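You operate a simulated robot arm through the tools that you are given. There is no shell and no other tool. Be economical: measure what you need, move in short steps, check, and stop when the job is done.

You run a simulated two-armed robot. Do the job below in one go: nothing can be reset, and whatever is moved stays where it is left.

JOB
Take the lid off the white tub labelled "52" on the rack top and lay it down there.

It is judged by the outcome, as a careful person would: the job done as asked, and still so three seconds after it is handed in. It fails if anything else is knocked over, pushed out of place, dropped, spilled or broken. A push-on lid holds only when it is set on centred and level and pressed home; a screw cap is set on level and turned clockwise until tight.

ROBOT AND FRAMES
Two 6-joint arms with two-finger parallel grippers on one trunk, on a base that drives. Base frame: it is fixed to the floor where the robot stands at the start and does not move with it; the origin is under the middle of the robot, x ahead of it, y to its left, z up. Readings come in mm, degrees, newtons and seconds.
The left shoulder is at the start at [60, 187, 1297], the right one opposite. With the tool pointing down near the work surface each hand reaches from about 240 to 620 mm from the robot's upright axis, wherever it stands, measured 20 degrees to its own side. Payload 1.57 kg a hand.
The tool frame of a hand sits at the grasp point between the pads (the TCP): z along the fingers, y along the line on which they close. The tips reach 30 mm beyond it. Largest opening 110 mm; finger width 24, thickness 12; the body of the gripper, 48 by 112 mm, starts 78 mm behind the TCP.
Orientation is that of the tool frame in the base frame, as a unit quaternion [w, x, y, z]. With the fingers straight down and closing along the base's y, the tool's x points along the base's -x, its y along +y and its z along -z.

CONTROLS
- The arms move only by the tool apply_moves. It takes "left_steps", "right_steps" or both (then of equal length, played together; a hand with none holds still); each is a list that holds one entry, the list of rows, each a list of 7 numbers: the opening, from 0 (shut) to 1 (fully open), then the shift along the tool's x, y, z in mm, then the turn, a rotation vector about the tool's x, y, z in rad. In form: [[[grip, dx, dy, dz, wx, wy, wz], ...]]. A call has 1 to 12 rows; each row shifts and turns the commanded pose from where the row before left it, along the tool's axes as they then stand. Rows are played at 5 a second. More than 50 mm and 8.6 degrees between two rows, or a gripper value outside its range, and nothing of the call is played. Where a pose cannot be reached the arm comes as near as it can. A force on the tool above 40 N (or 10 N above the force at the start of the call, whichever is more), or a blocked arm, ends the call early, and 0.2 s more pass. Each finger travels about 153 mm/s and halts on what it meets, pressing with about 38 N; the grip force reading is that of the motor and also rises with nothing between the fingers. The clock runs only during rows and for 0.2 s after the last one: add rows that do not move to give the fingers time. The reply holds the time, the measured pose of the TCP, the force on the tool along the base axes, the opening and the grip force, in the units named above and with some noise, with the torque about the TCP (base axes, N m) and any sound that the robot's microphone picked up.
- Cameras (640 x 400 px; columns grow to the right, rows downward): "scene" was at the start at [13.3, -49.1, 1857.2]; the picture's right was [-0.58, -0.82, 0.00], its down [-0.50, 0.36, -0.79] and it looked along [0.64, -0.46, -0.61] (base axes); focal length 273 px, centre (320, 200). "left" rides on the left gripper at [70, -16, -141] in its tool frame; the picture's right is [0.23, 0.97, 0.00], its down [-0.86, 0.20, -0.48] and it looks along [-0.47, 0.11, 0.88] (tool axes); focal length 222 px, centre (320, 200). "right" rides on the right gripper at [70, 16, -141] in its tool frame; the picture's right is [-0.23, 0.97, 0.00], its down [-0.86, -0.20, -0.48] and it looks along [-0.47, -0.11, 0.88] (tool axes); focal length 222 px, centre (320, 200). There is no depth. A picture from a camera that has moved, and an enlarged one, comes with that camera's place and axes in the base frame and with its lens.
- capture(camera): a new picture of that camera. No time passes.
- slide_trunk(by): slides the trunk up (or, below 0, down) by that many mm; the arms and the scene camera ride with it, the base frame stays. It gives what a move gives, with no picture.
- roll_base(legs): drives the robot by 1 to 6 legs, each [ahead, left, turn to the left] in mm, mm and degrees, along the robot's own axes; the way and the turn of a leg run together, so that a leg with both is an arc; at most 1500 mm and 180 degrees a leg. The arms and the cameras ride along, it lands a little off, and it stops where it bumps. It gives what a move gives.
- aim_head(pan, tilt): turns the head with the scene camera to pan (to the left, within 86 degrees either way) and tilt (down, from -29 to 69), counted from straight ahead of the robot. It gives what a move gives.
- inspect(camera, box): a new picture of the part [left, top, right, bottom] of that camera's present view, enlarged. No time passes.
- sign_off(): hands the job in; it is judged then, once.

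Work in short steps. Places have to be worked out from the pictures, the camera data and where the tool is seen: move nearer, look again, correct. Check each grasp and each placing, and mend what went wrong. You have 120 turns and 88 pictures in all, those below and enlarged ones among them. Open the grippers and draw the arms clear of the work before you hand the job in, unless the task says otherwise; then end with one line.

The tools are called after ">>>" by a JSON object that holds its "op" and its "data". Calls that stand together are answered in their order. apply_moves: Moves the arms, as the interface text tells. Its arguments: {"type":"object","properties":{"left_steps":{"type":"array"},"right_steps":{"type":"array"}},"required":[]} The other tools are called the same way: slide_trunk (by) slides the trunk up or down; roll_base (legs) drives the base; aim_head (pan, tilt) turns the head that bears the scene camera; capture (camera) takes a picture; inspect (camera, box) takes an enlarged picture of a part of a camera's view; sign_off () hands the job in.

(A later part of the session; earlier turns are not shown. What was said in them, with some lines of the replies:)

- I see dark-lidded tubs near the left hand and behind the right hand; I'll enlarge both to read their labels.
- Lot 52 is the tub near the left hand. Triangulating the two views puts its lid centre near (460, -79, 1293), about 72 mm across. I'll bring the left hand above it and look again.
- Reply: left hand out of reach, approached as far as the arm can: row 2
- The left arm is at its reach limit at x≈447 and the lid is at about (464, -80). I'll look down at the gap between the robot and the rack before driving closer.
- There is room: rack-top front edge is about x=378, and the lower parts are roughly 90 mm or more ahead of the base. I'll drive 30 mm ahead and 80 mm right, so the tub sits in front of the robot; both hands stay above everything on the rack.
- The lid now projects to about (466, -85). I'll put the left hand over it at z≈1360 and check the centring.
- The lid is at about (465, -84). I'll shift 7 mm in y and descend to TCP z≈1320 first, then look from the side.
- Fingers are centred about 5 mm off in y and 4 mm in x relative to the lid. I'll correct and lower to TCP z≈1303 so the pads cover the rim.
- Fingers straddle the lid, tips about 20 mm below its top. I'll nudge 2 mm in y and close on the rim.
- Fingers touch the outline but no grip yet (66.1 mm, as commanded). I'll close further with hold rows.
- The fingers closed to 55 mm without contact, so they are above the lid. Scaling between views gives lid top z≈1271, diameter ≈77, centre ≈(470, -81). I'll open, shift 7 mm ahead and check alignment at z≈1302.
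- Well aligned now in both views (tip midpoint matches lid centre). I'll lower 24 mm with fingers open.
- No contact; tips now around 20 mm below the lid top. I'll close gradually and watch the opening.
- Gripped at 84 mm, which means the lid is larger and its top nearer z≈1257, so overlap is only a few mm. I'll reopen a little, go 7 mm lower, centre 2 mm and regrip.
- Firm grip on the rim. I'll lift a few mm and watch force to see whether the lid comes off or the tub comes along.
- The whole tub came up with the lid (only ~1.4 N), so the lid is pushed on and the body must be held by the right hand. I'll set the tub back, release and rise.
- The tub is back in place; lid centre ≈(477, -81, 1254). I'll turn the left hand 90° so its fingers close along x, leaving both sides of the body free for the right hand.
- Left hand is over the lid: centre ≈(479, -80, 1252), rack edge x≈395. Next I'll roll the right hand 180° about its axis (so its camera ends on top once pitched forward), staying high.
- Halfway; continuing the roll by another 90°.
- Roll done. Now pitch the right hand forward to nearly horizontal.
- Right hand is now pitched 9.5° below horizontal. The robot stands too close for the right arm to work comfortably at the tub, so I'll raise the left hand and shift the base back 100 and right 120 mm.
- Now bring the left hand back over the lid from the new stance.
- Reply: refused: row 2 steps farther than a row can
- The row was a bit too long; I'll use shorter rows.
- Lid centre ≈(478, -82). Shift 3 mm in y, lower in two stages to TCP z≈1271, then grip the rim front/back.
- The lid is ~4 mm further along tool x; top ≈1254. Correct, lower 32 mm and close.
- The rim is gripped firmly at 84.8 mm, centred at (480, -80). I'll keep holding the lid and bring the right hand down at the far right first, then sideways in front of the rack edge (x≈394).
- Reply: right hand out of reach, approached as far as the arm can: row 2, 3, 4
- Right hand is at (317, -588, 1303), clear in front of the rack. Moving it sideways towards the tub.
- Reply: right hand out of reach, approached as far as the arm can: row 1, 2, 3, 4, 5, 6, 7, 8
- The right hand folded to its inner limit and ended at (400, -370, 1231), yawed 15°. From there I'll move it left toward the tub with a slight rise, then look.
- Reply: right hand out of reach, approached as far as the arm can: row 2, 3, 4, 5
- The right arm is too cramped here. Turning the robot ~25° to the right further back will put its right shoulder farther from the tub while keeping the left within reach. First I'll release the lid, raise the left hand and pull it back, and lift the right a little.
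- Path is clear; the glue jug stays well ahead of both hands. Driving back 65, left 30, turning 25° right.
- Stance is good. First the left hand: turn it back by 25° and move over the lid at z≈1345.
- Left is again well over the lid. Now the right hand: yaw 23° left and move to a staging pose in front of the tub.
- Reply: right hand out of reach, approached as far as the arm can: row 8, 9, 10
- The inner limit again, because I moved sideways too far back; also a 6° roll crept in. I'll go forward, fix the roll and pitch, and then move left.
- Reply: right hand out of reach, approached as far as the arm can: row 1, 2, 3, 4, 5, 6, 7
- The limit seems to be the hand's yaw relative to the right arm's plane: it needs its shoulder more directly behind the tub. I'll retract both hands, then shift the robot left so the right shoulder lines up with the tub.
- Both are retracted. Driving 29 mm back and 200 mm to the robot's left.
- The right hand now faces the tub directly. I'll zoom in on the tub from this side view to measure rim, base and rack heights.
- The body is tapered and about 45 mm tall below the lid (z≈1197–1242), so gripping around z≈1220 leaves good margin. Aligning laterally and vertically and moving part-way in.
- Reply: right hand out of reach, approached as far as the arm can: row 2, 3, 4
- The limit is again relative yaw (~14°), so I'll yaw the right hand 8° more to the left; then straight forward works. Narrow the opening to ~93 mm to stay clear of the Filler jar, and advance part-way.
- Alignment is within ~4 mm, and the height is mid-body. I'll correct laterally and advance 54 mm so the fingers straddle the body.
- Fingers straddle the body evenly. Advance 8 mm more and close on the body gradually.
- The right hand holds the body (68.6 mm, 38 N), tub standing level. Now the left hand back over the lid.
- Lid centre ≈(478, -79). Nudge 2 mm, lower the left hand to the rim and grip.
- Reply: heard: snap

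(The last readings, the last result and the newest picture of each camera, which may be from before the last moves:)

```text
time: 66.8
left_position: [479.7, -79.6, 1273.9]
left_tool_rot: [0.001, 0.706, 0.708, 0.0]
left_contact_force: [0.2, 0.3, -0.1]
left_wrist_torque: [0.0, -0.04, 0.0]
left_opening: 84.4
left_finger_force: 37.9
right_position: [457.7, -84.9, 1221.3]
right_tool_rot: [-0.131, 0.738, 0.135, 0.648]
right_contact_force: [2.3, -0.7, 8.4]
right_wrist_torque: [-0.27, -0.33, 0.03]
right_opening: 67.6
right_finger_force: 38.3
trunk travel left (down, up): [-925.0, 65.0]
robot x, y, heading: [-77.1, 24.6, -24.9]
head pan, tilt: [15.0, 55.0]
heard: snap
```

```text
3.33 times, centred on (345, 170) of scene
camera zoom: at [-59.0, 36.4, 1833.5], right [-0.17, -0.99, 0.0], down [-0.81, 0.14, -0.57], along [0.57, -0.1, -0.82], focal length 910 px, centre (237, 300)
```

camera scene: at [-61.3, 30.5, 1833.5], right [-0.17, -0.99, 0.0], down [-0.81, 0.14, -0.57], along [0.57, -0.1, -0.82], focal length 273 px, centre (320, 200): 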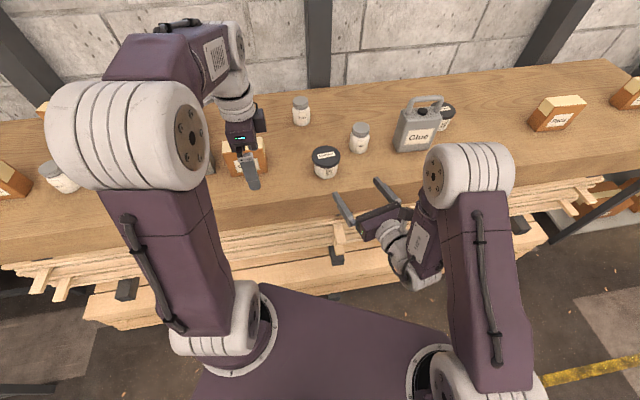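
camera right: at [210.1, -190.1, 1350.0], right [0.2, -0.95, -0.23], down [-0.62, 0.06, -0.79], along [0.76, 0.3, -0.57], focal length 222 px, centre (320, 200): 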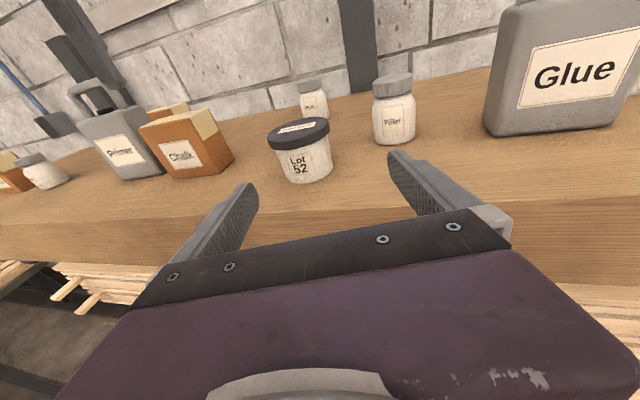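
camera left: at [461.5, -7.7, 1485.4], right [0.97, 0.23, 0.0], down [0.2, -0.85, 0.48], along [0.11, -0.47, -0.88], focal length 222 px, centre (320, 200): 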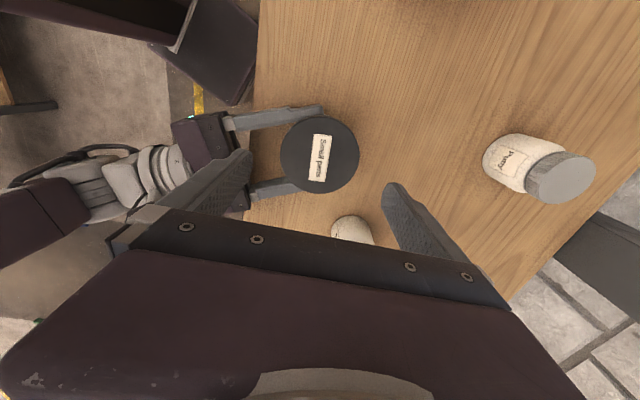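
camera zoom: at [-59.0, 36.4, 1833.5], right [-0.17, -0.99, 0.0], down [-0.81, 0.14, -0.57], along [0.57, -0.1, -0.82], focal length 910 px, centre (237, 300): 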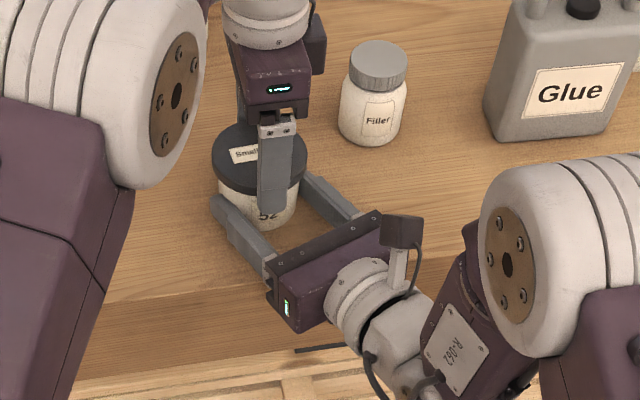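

Both are gripped and a "snap" was heard—the lid seal probably let go. I'll lift the left hand gently straight up while the right keeps holding.

>>> {"op": "apply_moves", "data": {"left_steps": [[[0.6, 0, 0, -3, 0, 0, 0], [0.6, 0, 0, -3, 0, 0, 0], [0.6, 0, 0, -4, 0, 0, 0], [0.6, 0, 0, -5, 0, 0, 0], [0.6, 0, 0, -7, 0, 0, 0], [0.6, 0, 0, -8, 0, 0, 0], [0.6, 0, 0, 0, 0, 0, 0]]]}}

>>> {"op": "capture", "data": {"camera": "right"}}

```text
time: 68.4
left_position: [478.6, -79.7, 1305.3]
left_tool_rot: [0.002, 0.707, 0.708, 0.0]
left_contact_force: [0.0, -0.2, -0.9]
left_wrist_torque: [0.01, -0.01, 0.0]
left_opening: 84.5
left_finger_force: 38.5
right_position: [458.9, -84.3, 1220.5]
right_tool_rot: [-0.131, 0.739, 0.135, 0.647]
right_contact_force: [2.1, -1.5, 8.3]
right_wrist_torque: [-0.27, -0.31, 0.04]
right_opening: 67.8
right_finger_force: 37.8
trunk travel left (down, up): [-925.0, 65.0]
robot x, y, heading: [-76.1, 24.5, -24.8]
head pan, tilt: [15.0, 55.0]
```

```text
20 pictures are left
camera right: at [344.4, -150.0, 1308.3], right [0.33, -0.91, -0.24], down [-0.62, -0.02, -0.78], along [0.71, 0.41, -0.57], focal length 222 px, centre (320, 200)
```

right: 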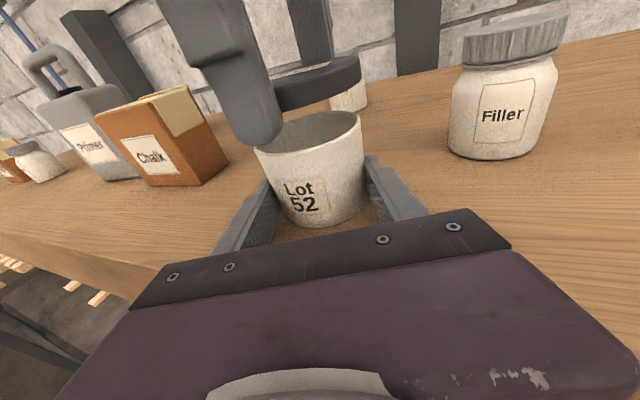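

The lid is off. Raise the lid further, then open the right hand slowly; the tub should remain standing.

>>> {"op": "apply_moves", "data": {"left_steps": [[[0.6, 0, 0, -15, 0, 0, 0], [0.6, 0, 0, -15, 0, 0, 0], [0.6, 0, 0, -15, 0, 0, 0], [0.6, 0, 0, 0, 0, 0, 0], [0.6, 0, 0, 0, 0, 0, 0], [0.6, 0, 0, 0, 0, 0, 0], [0.6, 0, 0, 0, 0, 0, 0]]], "right_steps": [[[0.45, 0, 0, 0, 0, 0, 0], [0.45, 0, 0, 0, 0, 0, 0], [0.45, 0, 0, 0, 0, 0, 0], [0.65, 0, 0, 0, 0, 0, 0], [0.75, 0, 0, 0, 0, 0, 0], [0.85, 0, 0, 0, 0, 0, 0], [0.85, 0, 0, 0, 0, 0, 0]]]}}

>>> {"op": "capture", "data": {"camera": "right"}}

```text
time: 70.0
left_position: [480.6, -80.2, 1349.1]
left_tool_rot: [0.001, 0.707, 0.708, 0.0]
left_contact_force: [-0.1, 0.4, 0.1]
left_wrist_torque: [-0.02, 0.02, -0.01]
left_opening: 84.7
left_finger_force: 37.8
right_position: [460.2, -86.2, 1219.0]
right_tool_rot: [-0.131, 0.739, 0.135, 0.646]
right_contact_force: [0.8, 0.1, 0.3]
right_wrist_torque: [0.0, 0.02, 0.03]
right_opening: 93.5
right_finger_force: 0.1
trunk travel left (down, up): [-925.0, 65.0]
robot x, y, heading: [-77.0, 22.2, -24.8]
head pan, tilt: [15.0, 55.0]
```

```text
19 pictures are left
camera right: at [345.2, -150.2, 1307.8], right [0.33, -0.91, -0.24], down [-0.62, -0.02, -0.78], along [0.71, 0.41, -0.57], focal length 222 px, centre (320, 200)
```

right: 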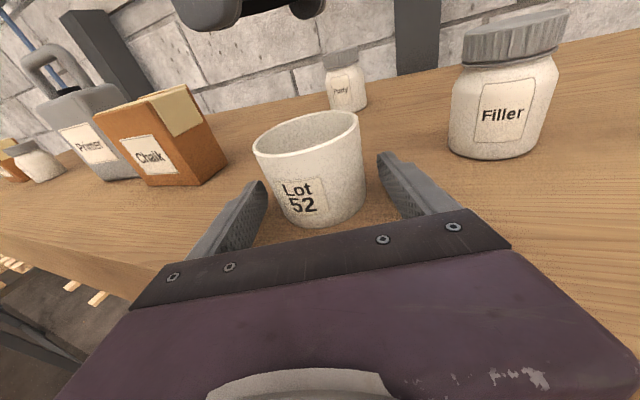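

The tub stands level and free. I'll withdraw the right hand straight back along its axis and look for a free spot for the lid.

>>> {"op": "apply_moves", "data": {"right_steps": [[[0.85, 0, 1, -12, 0, 0, 0], [0.85, 0, 0, -20, 0, 0, 0], [0.85, 0, 0, -30, 0, 0, 0], [0.85, 0, 0, -30, 0, 0, 0], [0.85, 0, 0, -30, 0, 0, 0], [0.85, 0, 0, 0, 0, 0, 0]]]}}

>>> {"op": "capture", "data": {"camera": "scene"}}

>>> {"op": "capture", "data": {"camera": "left"}}

```text
time: 71.4
left_position: [479.8, -79.6, 1348.4]
left_tool_rot: [0.0, 0.706, 0.708, -0.001]
left_contact_force: [0.0, -0.8, -0.7]
left_wrist_torque: [0.01, -0.01, 0.02]
left_opening: 84.6
left_finger_force: 37.7
right_position: [346.8, -131.7, 1235.2]
right_tool_rot: [-0.131, 0.739, 0.135, 0.646]
right_contact_force: [0.3, 0.6, 0.3]
right_wrist_torque: [0.01, 0.0, 0.0]
right_opening: 93.5
right_finger_force: 0.2
trunk travel left (down, up): [-925.0, 65.0]
robot x, y, heading: [-80.8, 21.1, -24.9]
head pan, tilt: [15.0, 55.0]
```

```text
18 pictures are left
camera scene: at [-58.1, 36.5, 1833.5], right [-0.17, -0.99, 0.0], down [-0.81, 0.14, -0.57], along [0.56, -0.1, -0.82], focal length 273 px, centre (320, 200)
```

scene: 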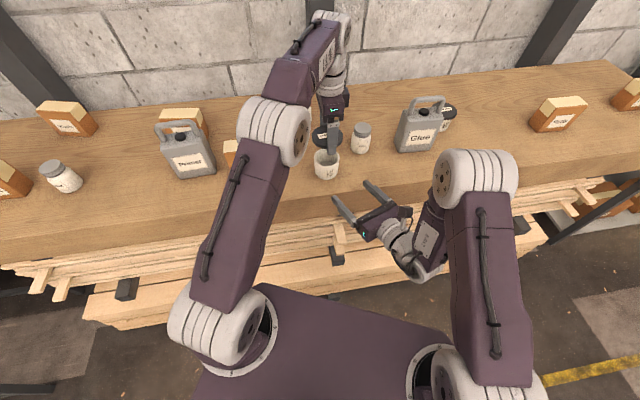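

```text
17 pictures are left
camera left: at [463.7, -10.1, 1489.6], right [0.97, 0.23, 0.0], down [0.2, -0.85, 0.48], along [0.11, -0.47, -0.88], focal length 222 px, centre (320, 200)
```

left: 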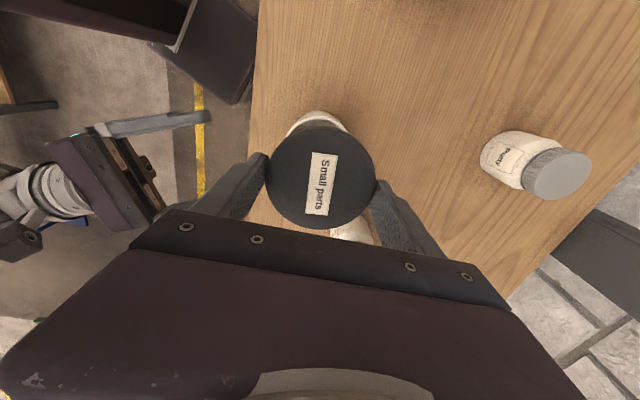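

The tub is open and upright. Free space lies between the tub and the Chalk box; I'll lay the lid at about (472, 22), moving there at height and lowering to z≈1260 first.

>>> {"op": "apply_moves", "data": {"left_steps": [[[0.6, 34, -3, 0, 0, 0, 0], [0.6, 34, -3, 0, 0, 0, 0], [0.6, 34, -2, 0, 0, 0, 0], [0.6, 0, 0, 25, 0, 0, 0], [0.6, 0, 0, 25, 0, 0, 0], [0.6, 0, 0, 20, 0, 0, 0], [0.6, 0, 0, 15, 0, 0, 0], [0.6, 0, 0, 0, 0, 0, 0]]]}}

>>> {"op": "capture", "data": {"camera": "left"}}

>>> {"op": "capture", "data": {"camera": "right"}}

```text
time: 73.2
left_position: [471.9, 23.2, 1263.6]
left_tool_rot: [0.0, 0.706, 0.708, 0.0]
left_contact_force: [-0.4, -0.2, -0.1]
left_wrist_torque: [-0.01, 0.01, 0.01]
left_opening: 84.5
left_finger_force: 38.2
right_position: [346.1, -131.1, 1234.6]
right_tool_rot: [-0.131, 0.739, 0.135, 0.647]
right_contact_force: [-0.5, 0.4, 0.3]
right_wrist_torque: [0.0, -0.02, 0.0]
right_opening: 93.5
right_finger_force: 0.1
trunk travel left (down, up): [-925.0, 65.0]
robot x, y, heading: [-81.7, 22.3, -24.6]
head pan, tilt: [15.0, 55.0]
```

```text
16 pictures are left
camera left: at [453.9, 91.7, 1403.6], right [0.97, 0.23, 0.0], down [0.2, -0.85, 0.48], along [0.11, -0.47, -0.88], focal length 222 px, centre (320, 200)
```

left: 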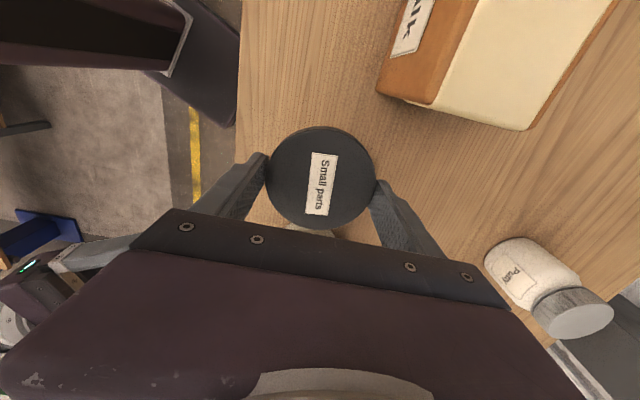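

```text
15 pictures are left
camera right: at [232.1, -196.9, 1323.4], right [0.33, -0.91, -0.24], down [-0.62, -0.02, -0.78], along [0.71, 0.41, -0.57], focal length 222 px, centre (320, 200)
```

right: 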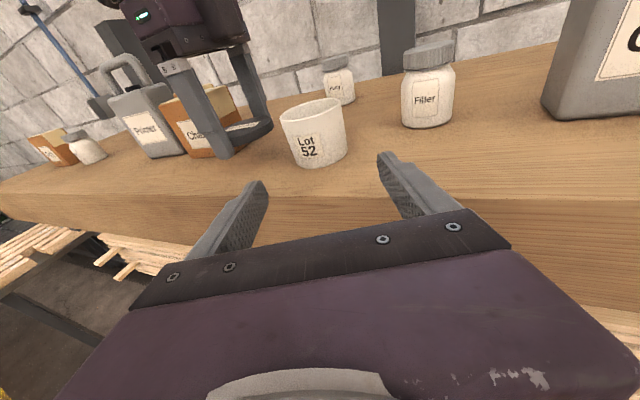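

The spot is clear (box edge at y≈92, tub edge at y≈-45). Lowering toward the surface.

>>> {"op": "apply_moves", "data": {"left_steps": [[[0.6, 0, 0, 8, 0, 0, 0], [0.6, 0, 0, 8, 0, 0, 0], [0.6, 0, 0, 4, 0, 0, 0], [0.6, 0, 0, 0, 0, 0, 0]]]}}

>>> {"op": "inspect", "data": {"camera": "right", "box": [130, 40, 370, 190]}}

```text
time: 74.2
left_position: [470.7, 22.9, 1243.8]
left_tool_rot: [0.001, 0.707, 0.707, 0.0]
left_contact_force: [0.7, 0.7, -0.3]
left_wrist_torque: [0.0, 0.01, 0.01]
left_opening: 84.5
left_finger_force: 37.4
right_position: [347.3, -130.8, 1235.2]
right_tool_rot: [-0.132, 0.739, 0.136, 0.647]
right_contact_force: [-0.7, -0.4, -0.6]
right_wrist_torque: [0.0, 0.0, 0.02]
right_opening: 93.3
right_finger_force: 0.0
trunk travel left (down, up): [-925.0, 65.0]
robot x, y, heading: [-75.7, 22.0, -24.7]
head pan, tilt: [15.0, 55.0]
```

```text
2.67 times, centred on (250, 115) of right
camera zoom: at [232.2, -196.7, 1323.4], right [0.33, -0.91, -0.24], down [-0.62, -0.02, -0.78], along [0.71, 0.41, -0.57], focal length 592 px, centre (507, 427)
```

zoom: 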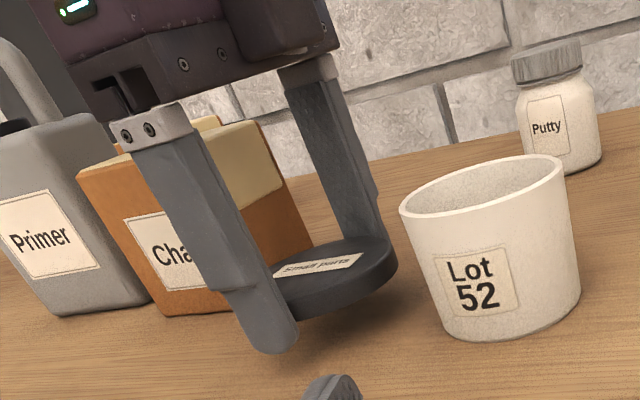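

The lid is still ~15 mm above the wood. I'll continue in small steps, watching for contact.

>>> {"op": "apply_moves", "data": {"left_steps": [[[0.6, 0, 0, 4, 0, 0, 0], [0.6, 0, 0, 3, 0, 0, 0], [0.6, 0, 0, 3, 0, 0, 0], [0.6, 0, 0, 0, 0, 0, 0]]]}}

>>> {"op": "inspect", "data": {"camera": "right", "box": [190, 90, 310, 165]}}

```text
time: 75.2
left_position: [471.3, 24.1, 1232.6]
left_tool_rot: [0.0, 0.706, 0.708, 0.0]
left_contact_force: [0.8, -0.3, -0.2]
left_wrist_torque: [-0.01, 0.0, 0.0]
left_opening: 84.7
left_finger_force: 38.0
right_position: [347.9, -131.2, 1235.3]
right_tool_rot: [-0.132, 0.739, 0.136, 0.646]
right_contact_force: [0.3, 0.4, 0.2]
right_wrist_torque: [0.03, 0.02, -0.01]
right_opening: 93.4
right_finger_force: 0.0
trunk travel left (down, up): [-925.0, 65.0]
robot x, y, heading: [-78.1, 26.8, -24.7]
head pan, tilt: [15.0, 55.0]
```

```text
5.33 times, centred on (250, 128) of right
camera zoom: at [232.2, -196.7, 1323.4], right [0.33, -0.91, -0.24], down [-0.62, -0.02, -0.78], along [0.71, 0.41, -0.57], focal length 1185 px, centre (693, 587)
```

zoom: 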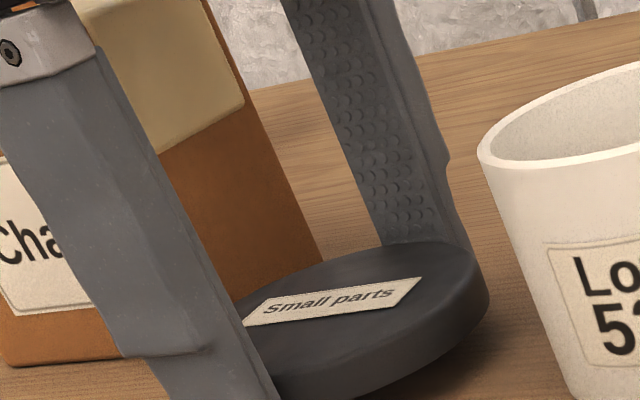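

No contact yet, and the gap is small now. Lowering by 1.5 mm steps.

>>> {"op": "apply_moves", "data": {"left_steps": [[[0.6, 0, 0, 1.5, 0, 0, 0], [0.6, 0, 0, 1.5, 0, 0, 0], [0.6, 0, 0, 0, 0, 0, 0]]]}}

```text
time: 76.0
left_position: [470.3, 22.4, 1230.5]
left_tool_rot: [0.001, 0.706, 0.708, -0.001]
left_contact_force: [0.0, -0.2, 0.0]
left_wrist_torque: [0.0, -0.02, -0.03]
left_opening: 84.5
left_finger_force: 38.0
right_position: [346.1, -130.9, 1236.1]
right_tool_rot: [-0.132, 0.739, 0.136, 0.647]
right_contact_force: [0.6, 0.9, -0.9]
right_wrist_torque: [0.0, -0.02, 0.0]
right_opening: 93.5
right_finger_force: 0.0
trunk travel left (down, up): [-925.0, 65.0]
robot x, y, heading: [-75.3, 22.3, -24.9]
head pan, tilt: [15.0, 55.0]
```

Still free; two more small steps.

>>> {"op": "apply_moves", "data": {"left_steps": [[[0.6, 0, 0, 1.5, 0, 0, 0], [0.6, 0, 0, 1, 0, 0, 0], [0.6, 0, 0, 0, 0, 0, 0]]]}}

>>> {"op": "inspect", "data": {"camera": "right", "box": [190, 100, 310, 175]}}

```text
time: 76.8
left_position: [470.4, 24.4, 1230.7]
left_tool_rot: [0.004, 0.707, 0.708, 0.001]
left_contact_force: [6.5, 2.6, 30.6]
left_wrist_torque: [0.35, 1.23, -0.16]
left_opening: 84.3
left_finger_force: 38.1
right_position: [345.1, -131.8, 1237.6]
right_tool_rot: [-0.132, 0.738, 0.136, 0.647]
right_contact_force: [0.0, -0.5, 0.1]
right_wrist_torque: [0.03, 0.03, -0.01]
right_opening: 93.4
right_finger_force: 0.0
trunk travel left (down, up): [-925.0, 65.0]
robot x, y, heading: [-78.8, 24.7, -25.0]
head pan, tilt: [15.0, 55.0]
```

```text
5.33 times, centred on (250, 138) of right
camera zoom: at [230.4, -196.1, 1324.4], right [0.33, -0.91, -0.24], down [-0.62, -0.02, -0.78], along [0.71, 0.41, -0.57], focal length 1185 px, centre (693, 533)
```

zoom: 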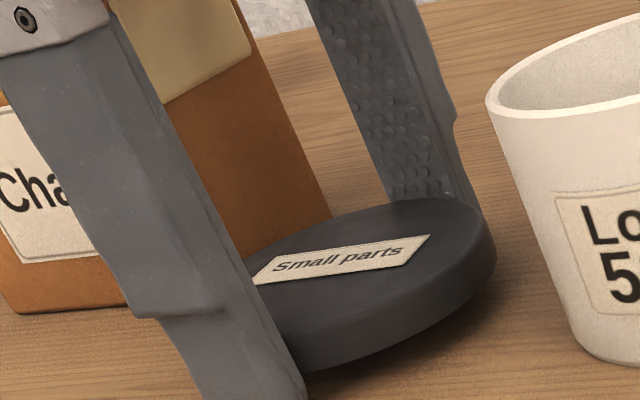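

Contact at 30 N. I'll back off 1.5 mm to relieve the pressure, then open slowly.

>>> {"op": "apply_moves", "data": {"left_steps": [[[0.6, 0, 0, -1.7, 0, 0, 0], [0.6, 0, 0, 0, 0, 0, 0], [0.8, 0, 0, 0, 0, 0, 0], [0.88, 0, 0, 0, 0, 0, 0], [0.95, 0, 0, 0, 0, 0, 0], [0.95, 0, 0, 0, 0, 0, 0]]]}}

>>> {"op": "inspect", "data": {"camera": "right", "box": [150, 70, 350, 195]}}

```text
time: 78.2
left_position: [472.3, 23.2, 1231.2]
left_tool_rot: [0.003, 0.706, 0.708, 0.0]
left_contact_force: [16.7, 0.6, 31.5]
left_wrist_torque: [0.41, 1.07, -0.27]
left_opening: 89.0
left_finger_force: 0.1
right_position: [346.8, -131.3, 1234.4]
right_tool_rot: [-0.132, 0.739, 0.135, 0.647]
right_contact_force: [0.5, -0.4, -0.2]
right_wrist_torque: [0.0, 0.01, 0.02]
right_opening: 93.5
right_finger_force: 0.1
trunk travel left (down, up): [-925.0, 65.0]
robot x, y, heading: [-77.8, 26.1, -25.0]
head pan, tilt: [15.0, 55.0]
```

```text
3.20 times, centred on (250, 132) of right
camera zoom: at [232.9, -196.5, 1323.4], right [0.33, -0.91, -0.24], down [-0.62, -0.02, -0.78], along [0.71, 0.41, -0.57], focal length 711 px, centre (544, 416)
```

zoom: 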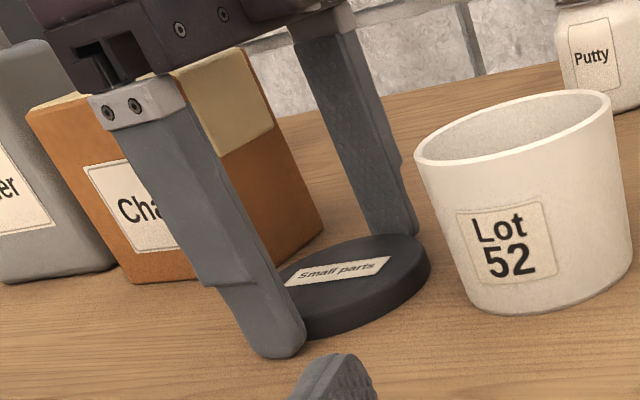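

The lid lies on the wood; the fingertips press the surface. Rise a few mm, finish opening, then lift clear.

>>> {"op": "apply_moves", "data": {"left_steps": [[[0.95, 0, 0, -2, 0, 0, 0], [1, 0, 0, -2, 0, 0, 0], [1, 0, 0, 0, 0, 0, 0], [1, 0, 0, -15, 0, 0, 0], [1, 0, 0, -40, 0, 0, 0], [1, 0, 0, -40, 0, 0, 0], [1, 0, 0, -30, 0, 0, 0], [1, 0, 0, 0, 0, 0, 0]]]}}

>>> {"op": "capture", "data": {"camera": "right"}}

>>> {"op": "capture", "data": {"camera": "left"}}

```text
time: 80.0
left_position: [469.7, 22.1, 1359.2]
left_tool_rot: [0.001, 0.707, 0.707, 0.001]
left_contact_force: [0.9, -1.1, 0.9]
left_wrist_torque: [0.03, 0.02, 0.02]
left_opening: 109.9
left_finger_force: 0.1
right_position: [346.0, -132.4, 1236.7]
right_tool_rot: [-0.131, 0.738, 0.135, 0.647]
right_contact_force: [-0.1, -0.5, -0.3]
right_wrist_torque: [-0.02, -0.03, -0.01]
right_opening: 93.6
right_finger_force: 0.1
trunk travel left (down, up): [-925.0, 65.0]
robot x, y, heading: [-77.8, 19.9, -24.6]
head pan, tilt: [15.0, 55.0]
```

```text
10 pictures are left
camera right: at [231.6, -196.7, 1323.6], right [0.33, -0.91, -0.24], down [-0.62, -0.02, -0.78], along [0.71, 0.41, -0.57], focal length 222 px, centre (320, 200)
```

right: 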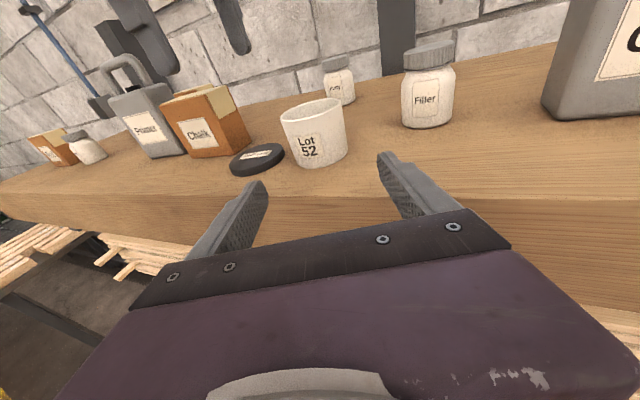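

```text
9 pictures are left
camera left: at [453.7, 91.3, 1500.1], right [0.97, 0.23, 0.0], down [0.2, -0.85, 0.48], along [0.11, -0.47, -0.88], focal length 222 px, centre (320, 200)
```

left: 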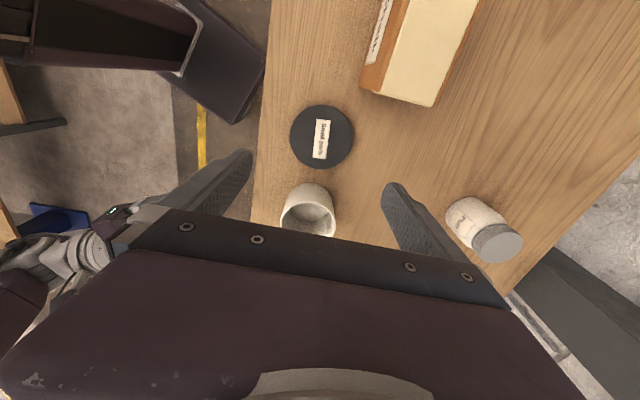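

The lid lies flat on the rack top, the tub stands open and upright, all else in place. I'll draw the left hand back from above the work and open the right hand.

>>> {"op": "apply_moves", "data": {"left_steps": [[[1, 0, -40, 0, 0, 0, 0], [1, 0, -40, 0, 0, 0, 0], [1, 0, -40, 0, 0, 0, 0], [1, 0, -20, 0, 0, 0, 0], [1, 0, 0, 0, 0, 0, 0]]], "right_steps": [[[0.9, 0, 0, -10, 0, 0, 0], [1, 0, 0, -10, 0, 0, 0], [1, 0, 0, 0, 0, 0, 0], [1, 0, 0, 0, 0, 0, 0], [1, 0, 0, 0, 0, 0, 0]]]}}

>>> {"op": "capture", "data": {"camera": "scene"}}

```text
time: 81.2
left_position: [330.7, 23.1, 1357.4]
left_tool_rot: [0.001, 0.706, 0.708, -0.001]
left_contact_force: [-0.1, 0.6, -0.7]
left_wrist_torque: [0.03, 0.01, -0.03]
left_opening: 110.0
left_finger_force: 0.0
right_position: [329.6, -138.6, 1239.2]
right_tool_rot: [-0.132, 0.739, 0.136, 0.647]
right_contact_force: [0.2, 0.4, -0.5]
right_wrist_torque: [0.02, 0.02, 0.01]
right_opening: 110.2
right_finger_force: 0.0
trunk travel left (down, up): [-925.0, 65.0]
robot x, y, heading: [-79.0, 23.4, -24.9]
head pan, tilt: [15.0, 55.0]
```

```text
8 pictures are left
camera scene: at [-58.6, 36.0, 1833.5], right [-0.17, -0.99, 0.0], down [-0.81, 0.14, -0.57], along [0.57, -0.1, -0.82], focal length 273 px, centre (320, 200)
```

scene: 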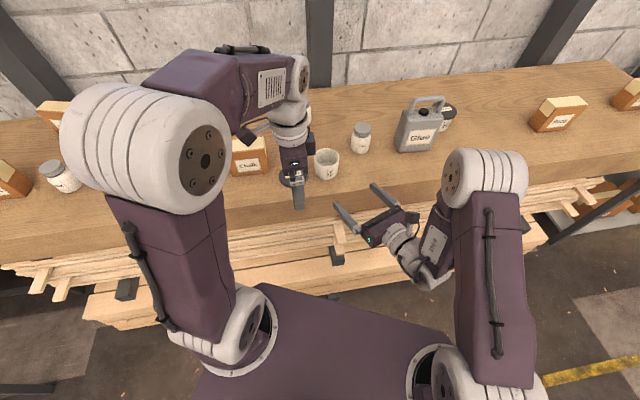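

Everything is in place and both hands are open and clear of the work, so I hand the job in.

>>> {"op": "sign_off", "data": {}}

```text
The job is handed in.
```

The lid is off tub 52 and lies flat on the rack top beside it. The tub stands open and upright, within a few millimetres of where it was, and nothing else was disturbed.
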